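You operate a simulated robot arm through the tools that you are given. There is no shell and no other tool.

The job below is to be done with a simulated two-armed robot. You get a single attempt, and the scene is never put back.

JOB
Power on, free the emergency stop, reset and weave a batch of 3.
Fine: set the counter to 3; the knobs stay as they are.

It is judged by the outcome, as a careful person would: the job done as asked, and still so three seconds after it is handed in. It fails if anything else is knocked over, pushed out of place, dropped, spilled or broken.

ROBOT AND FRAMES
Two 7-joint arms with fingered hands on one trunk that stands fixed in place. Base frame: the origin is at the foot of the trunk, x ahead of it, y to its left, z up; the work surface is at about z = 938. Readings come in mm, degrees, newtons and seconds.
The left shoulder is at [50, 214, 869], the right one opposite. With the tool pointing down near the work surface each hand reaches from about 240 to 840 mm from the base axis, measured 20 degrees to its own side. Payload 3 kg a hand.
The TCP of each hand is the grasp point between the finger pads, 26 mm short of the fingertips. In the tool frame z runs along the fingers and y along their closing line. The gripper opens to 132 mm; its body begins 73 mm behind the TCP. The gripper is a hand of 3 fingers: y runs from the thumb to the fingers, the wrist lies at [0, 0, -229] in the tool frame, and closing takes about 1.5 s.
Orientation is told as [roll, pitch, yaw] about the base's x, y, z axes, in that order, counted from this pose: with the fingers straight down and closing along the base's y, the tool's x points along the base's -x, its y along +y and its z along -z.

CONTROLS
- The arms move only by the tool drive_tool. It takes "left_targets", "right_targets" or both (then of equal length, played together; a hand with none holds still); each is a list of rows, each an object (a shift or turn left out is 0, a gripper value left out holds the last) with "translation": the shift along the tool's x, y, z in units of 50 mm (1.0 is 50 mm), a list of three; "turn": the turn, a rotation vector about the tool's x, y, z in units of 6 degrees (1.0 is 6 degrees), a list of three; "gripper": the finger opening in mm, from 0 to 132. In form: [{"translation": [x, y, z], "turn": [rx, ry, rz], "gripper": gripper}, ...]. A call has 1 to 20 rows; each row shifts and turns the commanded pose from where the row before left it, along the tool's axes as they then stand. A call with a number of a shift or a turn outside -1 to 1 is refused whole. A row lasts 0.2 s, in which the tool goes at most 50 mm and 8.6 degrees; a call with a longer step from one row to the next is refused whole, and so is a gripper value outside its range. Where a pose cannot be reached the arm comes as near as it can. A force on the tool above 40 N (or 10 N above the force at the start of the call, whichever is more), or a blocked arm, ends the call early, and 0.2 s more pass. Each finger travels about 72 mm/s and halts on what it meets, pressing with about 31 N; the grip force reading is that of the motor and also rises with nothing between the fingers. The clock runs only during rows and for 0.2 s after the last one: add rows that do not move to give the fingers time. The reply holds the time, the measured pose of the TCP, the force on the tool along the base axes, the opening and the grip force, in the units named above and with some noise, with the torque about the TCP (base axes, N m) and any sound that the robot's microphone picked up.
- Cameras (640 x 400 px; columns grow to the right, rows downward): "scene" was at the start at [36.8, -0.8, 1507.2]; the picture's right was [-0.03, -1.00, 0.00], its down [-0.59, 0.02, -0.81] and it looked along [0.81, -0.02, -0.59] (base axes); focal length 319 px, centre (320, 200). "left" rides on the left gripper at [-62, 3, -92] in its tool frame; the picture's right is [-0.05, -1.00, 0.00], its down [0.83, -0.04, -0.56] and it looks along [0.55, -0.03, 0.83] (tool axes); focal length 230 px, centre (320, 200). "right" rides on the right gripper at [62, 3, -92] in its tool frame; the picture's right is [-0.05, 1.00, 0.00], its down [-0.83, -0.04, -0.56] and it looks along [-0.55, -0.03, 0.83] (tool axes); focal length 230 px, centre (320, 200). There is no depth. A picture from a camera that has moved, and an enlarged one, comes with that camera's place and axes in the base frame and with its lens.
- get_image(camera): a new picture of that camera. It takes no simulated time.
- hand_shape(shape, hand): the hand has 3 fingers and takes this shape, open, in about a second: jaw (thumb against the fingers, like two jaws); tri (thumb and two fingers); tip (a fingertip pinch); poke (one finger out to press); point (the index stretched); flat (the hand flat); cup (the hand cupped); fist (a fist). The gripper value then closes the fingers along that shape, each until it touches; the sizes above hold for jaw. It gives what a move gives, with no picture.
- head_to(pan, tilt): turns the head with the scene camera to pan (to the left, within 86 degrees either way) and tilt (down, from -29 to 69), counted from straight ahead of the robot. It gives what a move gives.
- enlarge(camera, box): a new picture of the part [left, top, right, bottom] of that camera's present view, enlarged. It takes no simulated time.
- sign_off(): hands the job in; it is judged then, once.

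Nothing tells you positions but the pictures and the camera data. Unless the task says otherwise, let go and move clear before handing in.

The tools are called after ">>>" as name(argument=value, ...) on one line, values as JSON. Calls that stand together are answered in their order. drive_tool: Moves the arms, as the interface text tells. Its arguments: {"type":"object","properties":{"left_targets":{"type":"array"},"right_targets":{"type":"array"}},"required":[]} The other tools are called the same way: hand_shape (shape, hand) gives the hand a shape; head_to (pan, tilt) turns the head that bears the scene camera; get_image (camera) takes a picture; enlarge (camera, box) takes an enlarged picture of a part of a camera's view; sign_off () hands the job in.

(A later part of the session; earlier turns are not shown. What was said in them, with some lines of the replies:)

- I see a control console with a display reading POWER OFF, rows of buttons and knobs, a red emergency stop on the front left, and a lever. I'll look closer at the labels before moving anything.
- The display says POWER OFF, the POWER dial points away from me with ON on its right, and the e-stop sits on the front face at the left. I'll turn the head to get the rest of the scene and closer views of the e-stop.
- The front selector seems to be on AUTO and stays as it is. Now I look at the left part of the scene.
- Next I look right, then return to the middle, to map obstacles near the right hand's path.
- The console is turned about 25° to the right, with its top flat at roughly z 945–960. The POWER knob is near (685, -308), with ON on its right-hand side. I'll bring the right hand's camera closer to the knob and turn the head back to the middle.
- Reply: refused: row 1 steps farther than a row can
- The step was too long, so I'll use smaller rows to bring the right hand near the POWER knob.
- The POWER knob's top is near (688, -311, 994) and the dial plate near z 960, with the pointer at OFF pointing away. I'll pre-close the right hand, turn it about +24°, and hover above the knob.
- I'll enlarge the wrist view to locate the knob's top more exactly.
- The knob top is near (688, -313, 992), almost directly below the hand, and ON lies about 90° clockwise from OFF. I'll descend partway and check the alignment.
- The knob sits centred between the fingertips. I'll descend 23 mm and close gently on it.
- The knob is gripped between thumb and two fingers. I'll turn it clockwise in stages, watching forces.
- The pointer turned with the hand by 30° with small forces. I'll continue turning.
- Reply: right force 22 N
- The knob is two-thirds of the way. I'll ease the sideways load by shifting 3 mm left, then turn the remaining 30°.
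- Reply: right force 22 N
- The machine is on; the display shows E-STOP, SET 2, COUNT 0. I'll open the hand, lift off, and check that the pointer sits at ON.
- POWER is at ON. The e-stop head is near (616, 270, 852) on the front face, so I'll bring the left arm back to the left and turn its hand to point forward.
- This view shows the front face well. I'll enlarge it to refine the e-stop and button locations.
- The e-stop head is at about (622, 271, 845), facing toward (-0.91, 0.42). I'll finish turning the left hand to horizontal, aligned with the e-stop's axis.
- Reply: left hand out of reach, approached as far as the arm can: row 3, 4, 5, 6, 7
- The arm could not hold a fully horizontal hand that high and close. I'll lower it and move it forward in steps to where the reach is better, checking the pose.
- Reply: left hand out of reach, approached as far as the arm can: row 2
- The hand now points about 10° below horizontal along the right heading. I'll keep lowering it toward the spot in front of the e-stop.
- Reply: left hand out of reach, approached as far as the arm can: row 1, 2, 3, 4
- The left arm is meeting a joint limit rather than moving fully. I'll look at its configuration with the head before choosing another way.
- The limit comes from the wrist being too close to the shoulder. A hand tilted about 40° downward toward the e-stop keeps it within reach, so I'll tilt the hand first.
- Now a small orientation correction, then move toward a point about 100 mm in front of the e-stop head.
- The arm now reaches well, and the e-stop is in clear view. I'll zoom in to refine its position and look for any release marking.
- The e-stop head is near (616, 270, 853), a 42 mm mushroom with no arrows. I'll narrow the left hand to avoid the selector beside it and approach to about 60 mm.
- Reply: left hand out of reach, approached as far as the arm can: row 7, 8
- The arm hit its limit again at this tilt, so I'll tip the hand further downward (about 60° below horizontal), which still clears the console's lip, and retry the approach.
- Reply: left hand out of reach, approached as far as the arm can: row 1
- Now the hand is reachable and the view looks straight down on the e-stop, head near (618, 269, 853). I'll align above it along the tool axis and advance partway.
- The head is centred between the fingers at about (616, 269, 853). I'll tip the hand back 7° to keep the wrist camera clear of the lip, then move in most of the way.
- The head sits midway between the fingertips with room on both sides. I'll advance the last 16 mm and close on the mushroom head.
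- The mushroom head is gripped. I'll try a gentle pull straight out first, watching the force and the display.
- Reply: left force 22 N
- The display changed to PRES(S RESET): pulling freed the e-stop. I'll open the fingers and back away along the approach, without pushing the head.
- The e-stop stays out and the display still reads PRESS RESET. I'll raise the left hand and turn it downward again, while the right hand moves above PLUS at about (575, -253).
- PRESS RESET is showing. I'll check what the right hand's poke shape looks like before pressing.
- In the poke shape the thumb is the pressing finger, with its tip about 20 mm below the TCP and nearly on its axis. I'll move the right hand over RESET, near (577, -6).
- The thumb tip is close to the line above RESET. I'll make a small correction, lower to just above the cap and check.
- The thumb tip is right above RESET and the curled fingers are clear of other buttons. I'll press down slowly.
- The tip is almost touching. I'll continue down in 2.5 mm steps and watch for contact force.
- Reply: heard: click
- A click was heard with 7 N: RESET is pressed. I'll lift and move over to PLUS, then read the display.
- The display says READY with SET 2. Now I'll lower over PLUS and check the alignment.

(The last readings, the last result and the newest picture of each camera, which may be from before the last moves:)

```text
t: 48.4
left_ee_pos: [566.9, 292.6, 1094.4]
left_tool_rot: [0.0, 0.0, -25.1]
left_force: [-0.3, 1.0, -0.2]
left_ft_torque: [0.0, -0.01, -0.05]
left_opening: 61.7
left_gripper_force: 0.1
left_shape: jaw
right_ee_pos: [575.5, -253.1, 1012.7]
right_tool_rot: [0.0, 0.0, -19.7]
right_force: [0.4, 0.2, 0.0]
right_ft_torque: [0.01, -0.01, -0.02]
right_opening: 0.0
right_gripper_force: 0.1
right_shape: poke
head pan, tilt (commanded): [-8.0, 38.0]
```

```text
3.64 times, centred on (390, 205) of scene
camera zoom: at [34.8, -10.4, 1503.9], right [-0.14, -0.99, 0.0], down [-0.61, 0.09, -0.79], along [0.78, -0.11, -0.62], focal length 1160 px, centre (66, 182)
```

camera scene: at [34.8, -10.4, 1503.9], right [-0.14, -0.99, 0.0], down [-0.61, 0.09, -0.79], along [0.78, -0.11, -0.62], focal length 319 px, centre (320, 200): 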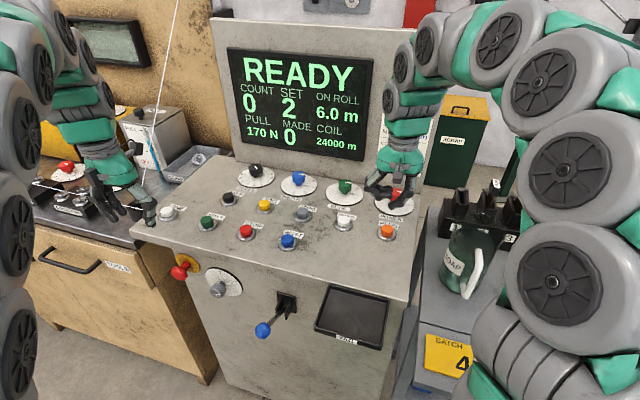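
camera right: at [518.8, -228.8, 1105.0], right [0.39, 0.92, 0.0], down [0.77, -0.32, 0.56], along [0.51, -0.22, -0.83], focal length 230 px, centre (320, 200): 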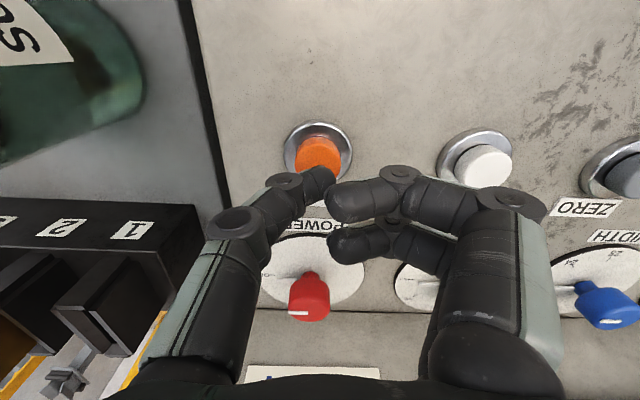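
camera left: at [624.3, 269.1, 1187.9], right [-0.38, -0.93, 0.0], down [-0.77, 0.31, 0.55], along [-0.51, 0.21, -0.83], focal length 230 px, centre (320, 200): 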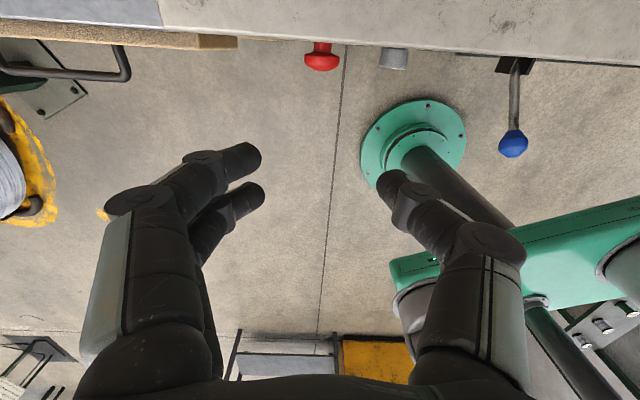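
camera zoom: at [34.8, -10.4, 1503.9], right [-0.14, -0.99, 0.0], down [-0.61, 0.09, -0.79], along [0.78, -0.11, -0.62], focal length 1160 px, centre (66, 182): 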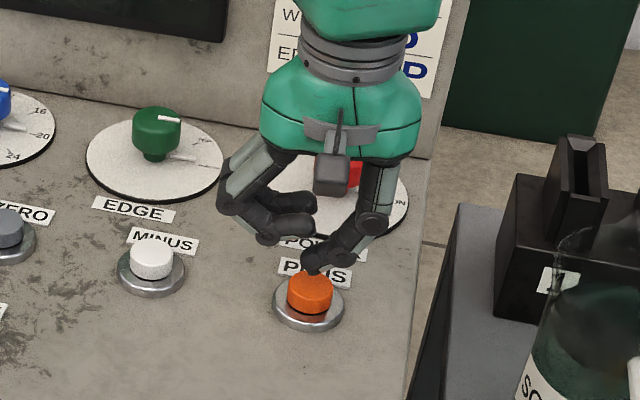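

The thumb tip is centred over PLUS. I'll press once, with the same small steps as for RESET.

>>> drive_tool(right_targets=[{"translation": [0, 0, 0.1]}, {"translation": [0, 0, 0.1]}, {"translation": [0, 0, 0.05]}, {"translation": [0, 0, 0.05]}, {"translation": [0, 0, 0.05]}, {}])

>>> get_image(camera="scene")

```text
t: 49.8
left_ee_pos: [568.2, 292.9, 1094.2]
left_tool_rot: [0.1, -0.1, -25.1]
left_force: [1.0, -0.5, -0.9]
left_ft_torque: [0.04, 0.0, 0.0]
left_opening: 61.9
left_gripper_force: 0.2
left_shape: jaw
right_ee_pos: [575.2, -254.4, 994.3]
right_tool_rot: [0.0, 0.0, -19.9]
right_force: [1.2, -0.4, 6.0]
right_ft_torque: [-0.03, -0.07, 0.0]
right_opening: 0.0
right_gripper_force: 0.1
right_shape: poke
head pan, tilt (commanded): [-8.0, 38.0]
heard: click
```

```text
taken
camera scene: at [34.7, -10.4, 1503.9], right [-0.14, -0.99, 0.0], down [-0.61, 0.09, -0.79], along [0.78, -0.11, -0.62], focal length 319 px, centre (320, 200)
```

scene: 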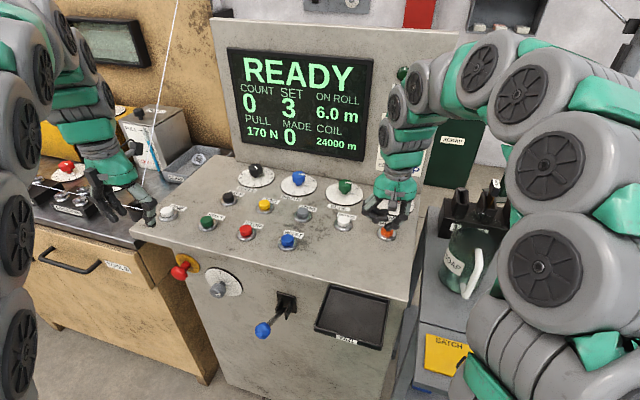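

SET is now 3 after one click. I'll lift the right hand clear and back, and set the left hand to its poke shape for START.

>>> drive_tool(right_targets=[{"translation": [0, 0, -0.5]}, {"translation": [0, 0, -0.9]}, {"translation": [0, 0, -0.9]}, {"translation": [0.6, 0, -0.6]}, {"translation": [0.6, 0, -0.6]}, {"translation": [0.6, 0, -0.3]}, {}])

>>> hand_shape(shape="poke", hand="left")

>>> drive_tool(left_targets=[{"translation": [-0.913, -0.347, 0]}, {"translation": [-0.913, -0.347, 0]}, {"translation": [-0.913, -0.347, 0]}, {}])

>>> get_image(camera="scene")

>>> get_image(camera="left")

>>> enlarge(camera="scene", box=[140, 110, 280, 250])

```text
t: 51.4
left_ee_pos: [568.4, 292.3, 1095.4]
left_tool_rot: [0.1, 0.0, -25.0]
left_force: [-0.1, 0.5, -0.2]
left_ft_torque: [-0.01, -0.01, -0.02]
left_opening: 61.9
left_gripper_force: 0.1
left_shape: jaw
right_ee_pos: [489.7, -223.5, 1182.9]
right_tool_rot: [-0.1, 0.1, -19.8]
right_force: [-0.7, 0.4, 0.5]
right_ft_torque: [-0.02, 0.02, 0.0]
right_opening: 0.0
right_gripper_force: 0.0
right_shape: poke
head pan, tilt (commanded): [-8.0, 38.0]
```

```text
t: 52.3
left_ee_pos: [568.1, 292.5, 1095.5]
left_tool_rot: [0.1, -0.1, -25.1]
left_force: [0.8, 0.2, -0.3]
left_ft_torque: [0.04, 0.04, -0.01]
left_opening: 0.0
left_gripper_force: 0.1
left_shape: poke
right_ee_pos: [489.6, -223.6, 1181.5]
right_tool_rot: [-0.1, 0.0, -19.8]
right_force: [0.2, 0.4, 0.2]
right_ft_torque: [0.01, 0.01, 0.01]
right_opening: 0.1
right_gripper_force: 0.0
right_shape: poke
head pan, tilt (commanded): [-8.0, 38.0]
```

```text
t: 53.3
left_ee_pos: [670.7, 187.2, 1094.4]
left_tool_rot: [0.0, 0.1, -25.1]
left_force: [0.5, 0.6, -0.6]
left_ft_torque: [-0.01, -0.03, 0.03]
left_opening: 0.0
left_gripper_force: 0.1
left_shape: poke
right_ee_pos: [490.1, -223.9, 1182.6]
right_tool_rot: [0.1, 0.0, -19.8]
right_force: [-0.1, 0.6, 0.9]
right_ft_torque: [0.0, 0.0, -0.02]
right_opening: 0.2
right_gripper_force: 0.2
right_shape: poke
head pan, tilt (commanded): [-8.0, 38.0]
```

```text
taken
camera scene: at [34.8, -10.4, 1503.9], right [-0.14, -0.99, 0.0], down [-0.61, 0.09, -0.79], along [0.78, -0.11, -0.62], focal length 319 px, centre (320, 200)
```

scene: 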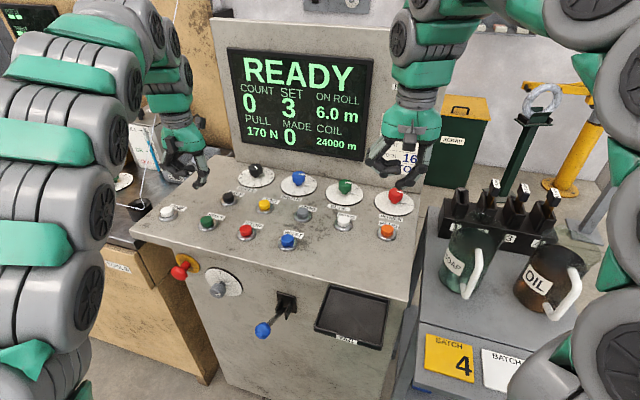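

```text
taken
camera left: at [727.5, 163.6, 1188.3], right [-0.38, -0.93, 0.0], down [-0.77, 0.31, 0.56], along [-0.51, 0.21, -0.83], focal length 230 px, centre (320, 200)
```

left: 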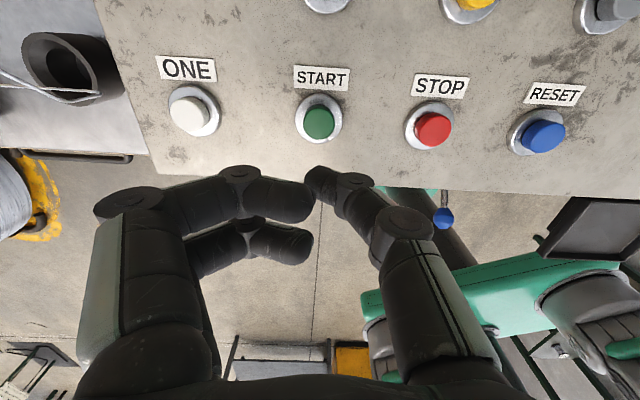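

```text
2.86 times, centred on (210, 180) of scene
camera zoom: at [34.8, -10.4, 1503.9], right [-0.14, -0.99, 0.0], down [-0.61, 0.09, -0.79], along [0.78, -0.11, -0.62], focal length 911 px, centre (634, 257)
```

zoom: 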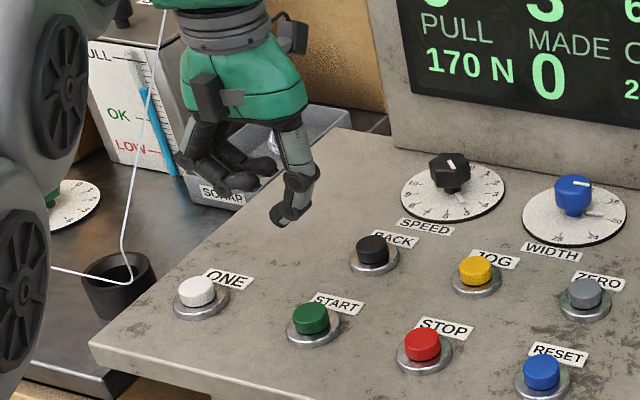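

READY, SET 3, and the left thumb is above START. I'll lower to just over the green cap and verify.

>>> drive_tool(left_targets=[{"translation": [0.005, -0.03, 0.55]}, {"translation": [0, 0, 0.55]}, {"translation": [0, 0, 0.5]}, {}])

>>> get_image(camera="left")

>>> enlarge(camera="scene", box=[140, 130, 280, 250])

```text
t: 54.3
left_ee_pos: [668.1, 186.2, 1014.1]
left_tool_rot: [0.1, 0.0, -25.1]
left_force: [0.1, 0.2, -0.5]
left_ft_torque: [0.0, -0.01, 0.0]
left_opening: 0.1
left_gripper_force: 0.1
left_shape: poke
right_ee_pos: [490.2, -223.1, 1182.2]
right_tool_rot: [0.0, 0.0, -19.8]
right_force: [0.5, 0.6, 0.6]
right_ft_torque: [0.0, 0.01, -0.02]
right_opening: 0.2
right_gripper_force: 0.0
right_shape: poke
head pan, tilt (commanded): [-8.0, 38.0]
```

```text
taken
camera left: at [726.0, 163.4, 1107.6], right [-0.38, -0.93, 0.0], down [-0.77, 0.31, 0.55], along [-0.51, 0.21, -0.83], focal length 230 px, centre (320, 200)
```

left: 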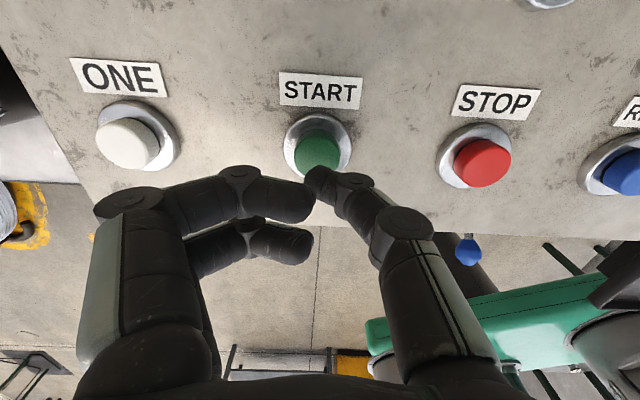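

```text
3.33 times, centred on (210, 190) of scene
camera zoom: at [34.8, -10.4, 1503.9], right [-0.14, -0.99, 0.0], down [-0.61, 0.09, -0.79], along [0.78, -0.11, -0.62], focal length 1063 px, centre (687, 233)
```

zoom: 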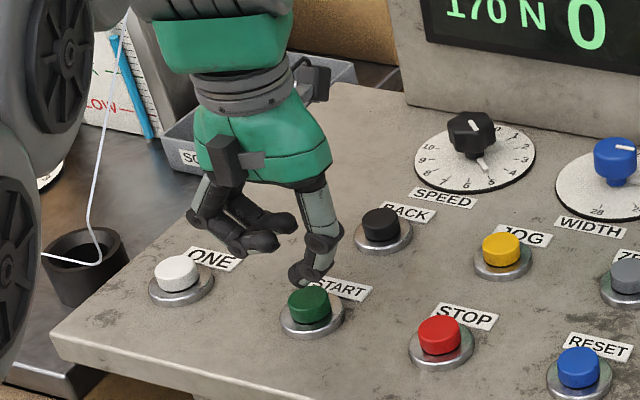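

The thumb tip is right over START. I'll press it now with small steps.

>>> drive_tool(left_targets=[{"translation": [0, 0, 0.1]}, {"translation": [0, 0, 0.1]}, {"translation": [0, 0, 0.06]}, {"translation": [0, 0, 0.05]}, {"translation": [0, 0, 0.05]}, {}])

>>> get_image(camera="scene")

```text
t: 55.7
left_ee_pos: [669.2, 186.3, 995.9]
left_tool_rot: [0.0, 0.0, -25.1]
left_force: [-0.4, -0.5, 3.2]
left_ft_torque: [-0.01, 0.02, 0.0]
left_opening: 0.0
left_gripper_force: 0.0
left_shape: poke
right_ee_pos: [489.0, -224.1, 1182.0]
right_tool_rot: [0.0, -0.1, -19.8]
right_force: [-0.3, -0.1, -0.4]
right_ft_torque: [-0.05, 0.02, -0.01]
right_opening: 0.0
right_gripper_force: 0.1
right_shape: poke
head pan, tilt (commanded): [-8.0, 38.0]
heard: click
```

```text
taken
camera scene: at [34.7, -10.4, 1503.9], right [-0.14, -0.99, 0.0], down [-0.61, 0.09, -0.79], along [0.78, -0.11, -0.62], focal length 319 px, centre (320, 200)
```

scene: 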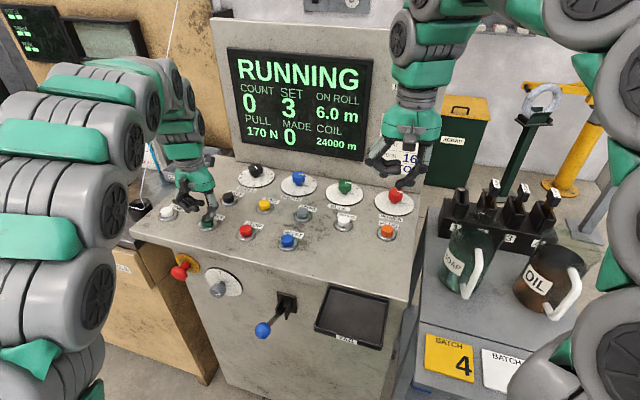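

RUNNING is displayed after the click. I'll lift the left hand off START straight up and back away, then watch the count.

>>> drive_tool(left_targets=[{"translation": [0, 0, -0.5]}, {"translation": [0, 0, -0.9]}, {"translation": [0, 0, -0.9]}, {"translation": [0.6, 0.2, -0.6]}, {"translation": [0.6, 0.2, -0.5]}, {"translation": [0.6, 0.2, -0.3]}, {}, {}, {}, {}])

>>> get_image(camera="scene")

```text
t: 57.9
left_ee_pos: [599.2, 250.2, 1181.3]
left_tool_rot: [0.1, 0.0, -25.1]
left_force: [0.1, -0.4, 0.4]
left_ft_torque: [-0.02, -0.01, 0.0]
left_opening: 0.1
left_gripper_force: 0.0
left_shape: poke
right_ee_pos: [489.2, -224.1, 1182.4]
right_tool_rot: [0.0, 0.0, -19.8]
right_force: [-0.6, 0.2, 0.5]
right_ft_torque: [0.03, 0.0, 0.0]
right_opening: 0.0
right_gripper_force: 0.2
right_shape: poke
head pan, tilt (commanded): [-8.0, 38.0]
```

```text
taken
camera scene: at [34.8, -10.4, 1503.9], right [-0.14, -0.99, 0.0], down [-0.61, 0.09, -0.79], along [0.78, -0.11, -0.62], focal length 319 px, centre (320, 200)
```

scene: 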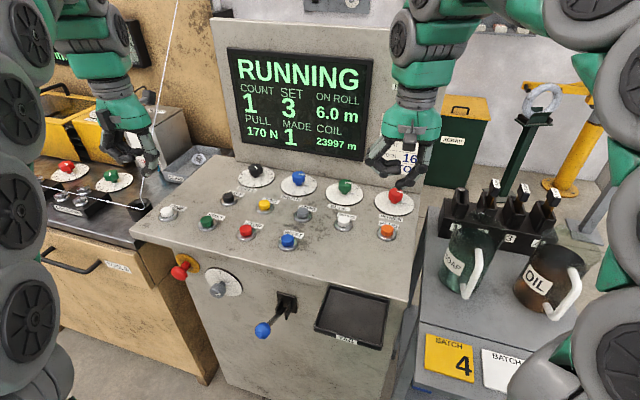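

The count has reached 1 of 3 and the machine is running normally. I'll wait with both hands still, clear of the console.

>>> drive_tool(left_targets=[{}, {}, {}, {}, {}, {}, {}, {}, {}, {}, {}, {}, {}, {}, {}, {}, {}, {}])

>>> get_image(camera="scene")

```text
t: 61.7
left_ee_pos: [599.4, 250.5, 1181.6]
left_tool_rot: [0.1, -0.1, -25.1]
left_force: [0.8, 1.1, 0.1]
left_ft_torque: [0.0, 0.01, 0.0]
left_opening: 0.0
left_gripper_force: 0.1
left_shape: poke
right_ee_pos: [491.1, -223.0, 1183.0]
right_tool_rot: [-0.1, -0.1, -19.8]
right_force: [-0.6, 0.8, 0.0]
right_ft_torque: [0.01, 0.0, -0.01]
right_opening: 0.0
right_gripper_force: 0.1
right_shape: poke
head pan, tilt (commanded): [-8.0, 38.0]
```

```text
taken
camera scene: at [34.8, -10.4, 1503.9], right [-0.14, -0.99, 0.0], down [-0.61, 0.09, -0.79], along [0.78, -0.11, -0.62], focal length 319 px, centre (320, 200)
```

scene: 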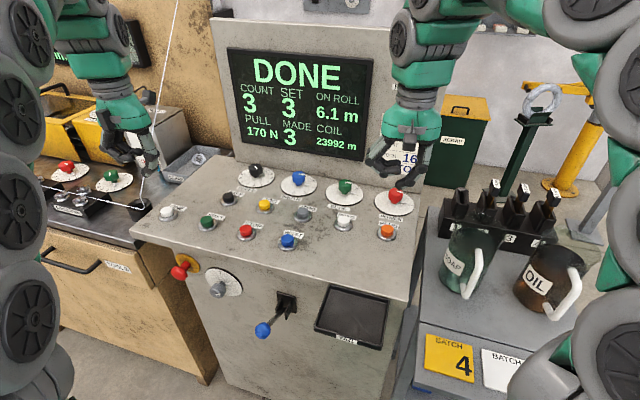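

The display shows DONE, with COUNT 3, SET 3 and MADE 3. I'll do a last check of the knobs and lamps before handing in.

>>> enlarge(camera="scene", box=[210, 20, 450, 230])

>>> enlarge(camera="scene", box=[120, 180, 440, 380])

```text
1.90 times, centred on (330, 125) of scene
camera zoom: at [34.8, -10.4, 1503.9], right [-0.14, -0.99, 0.0], down [-0.61, 0.09, -0.79], along [0.78, -0.11, -0.62], focal length 607 px, centre (301, 343)
```

zoom: 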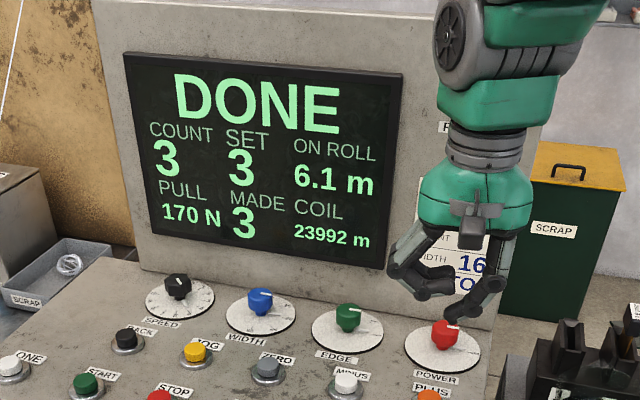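

```text
2.00 times, centred on (280, 280) of scene
camera zoom: at [34.8, -10.4, 1503.9], right [-0.14, -0.99, 0.0], down [-0.61, 0.09, -0.79], along [0.78, -0.11, -0.62], focal length 638 px, centre (400, 40)
```

zoom: 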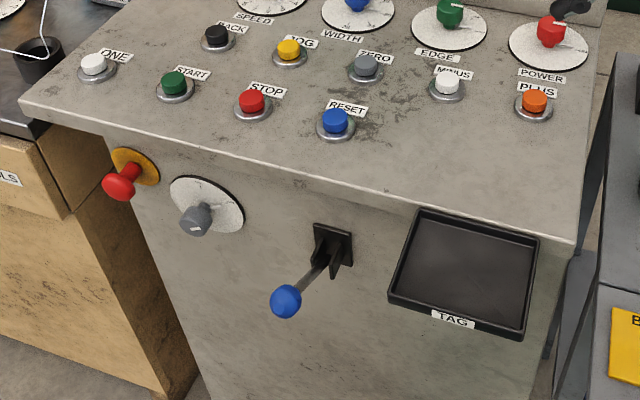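

Power is ON, the e-stop is out, the other knobs are unchanged, and the batch is finished with 3 made. Both hands are clear, so I'm handing in the job.

>>> sign_off()

```text
The job is handed in.
```

The batch of 3 is woven. The display reads DONE, with COUNT 3, SET 3 and MADE 3.

- **Power:** I turned the POWER knob to ON.
- **Emergency stop:** Pulling the red button straight out freed it, and it has stayed out.
- **Reset:** After I pressed RESET, the display went to READY.
- **Counter:** SET was at 2, so I pressed PLUS once to make it 3.
- **Weave:** I pressed START once and waited for the run to finish.

I left the SPEED, WIDTH, EDGE and HAND/AUTO knobs alone. In the final pictures of the console nothing was knocked over or moved. Both hands are clear of it.
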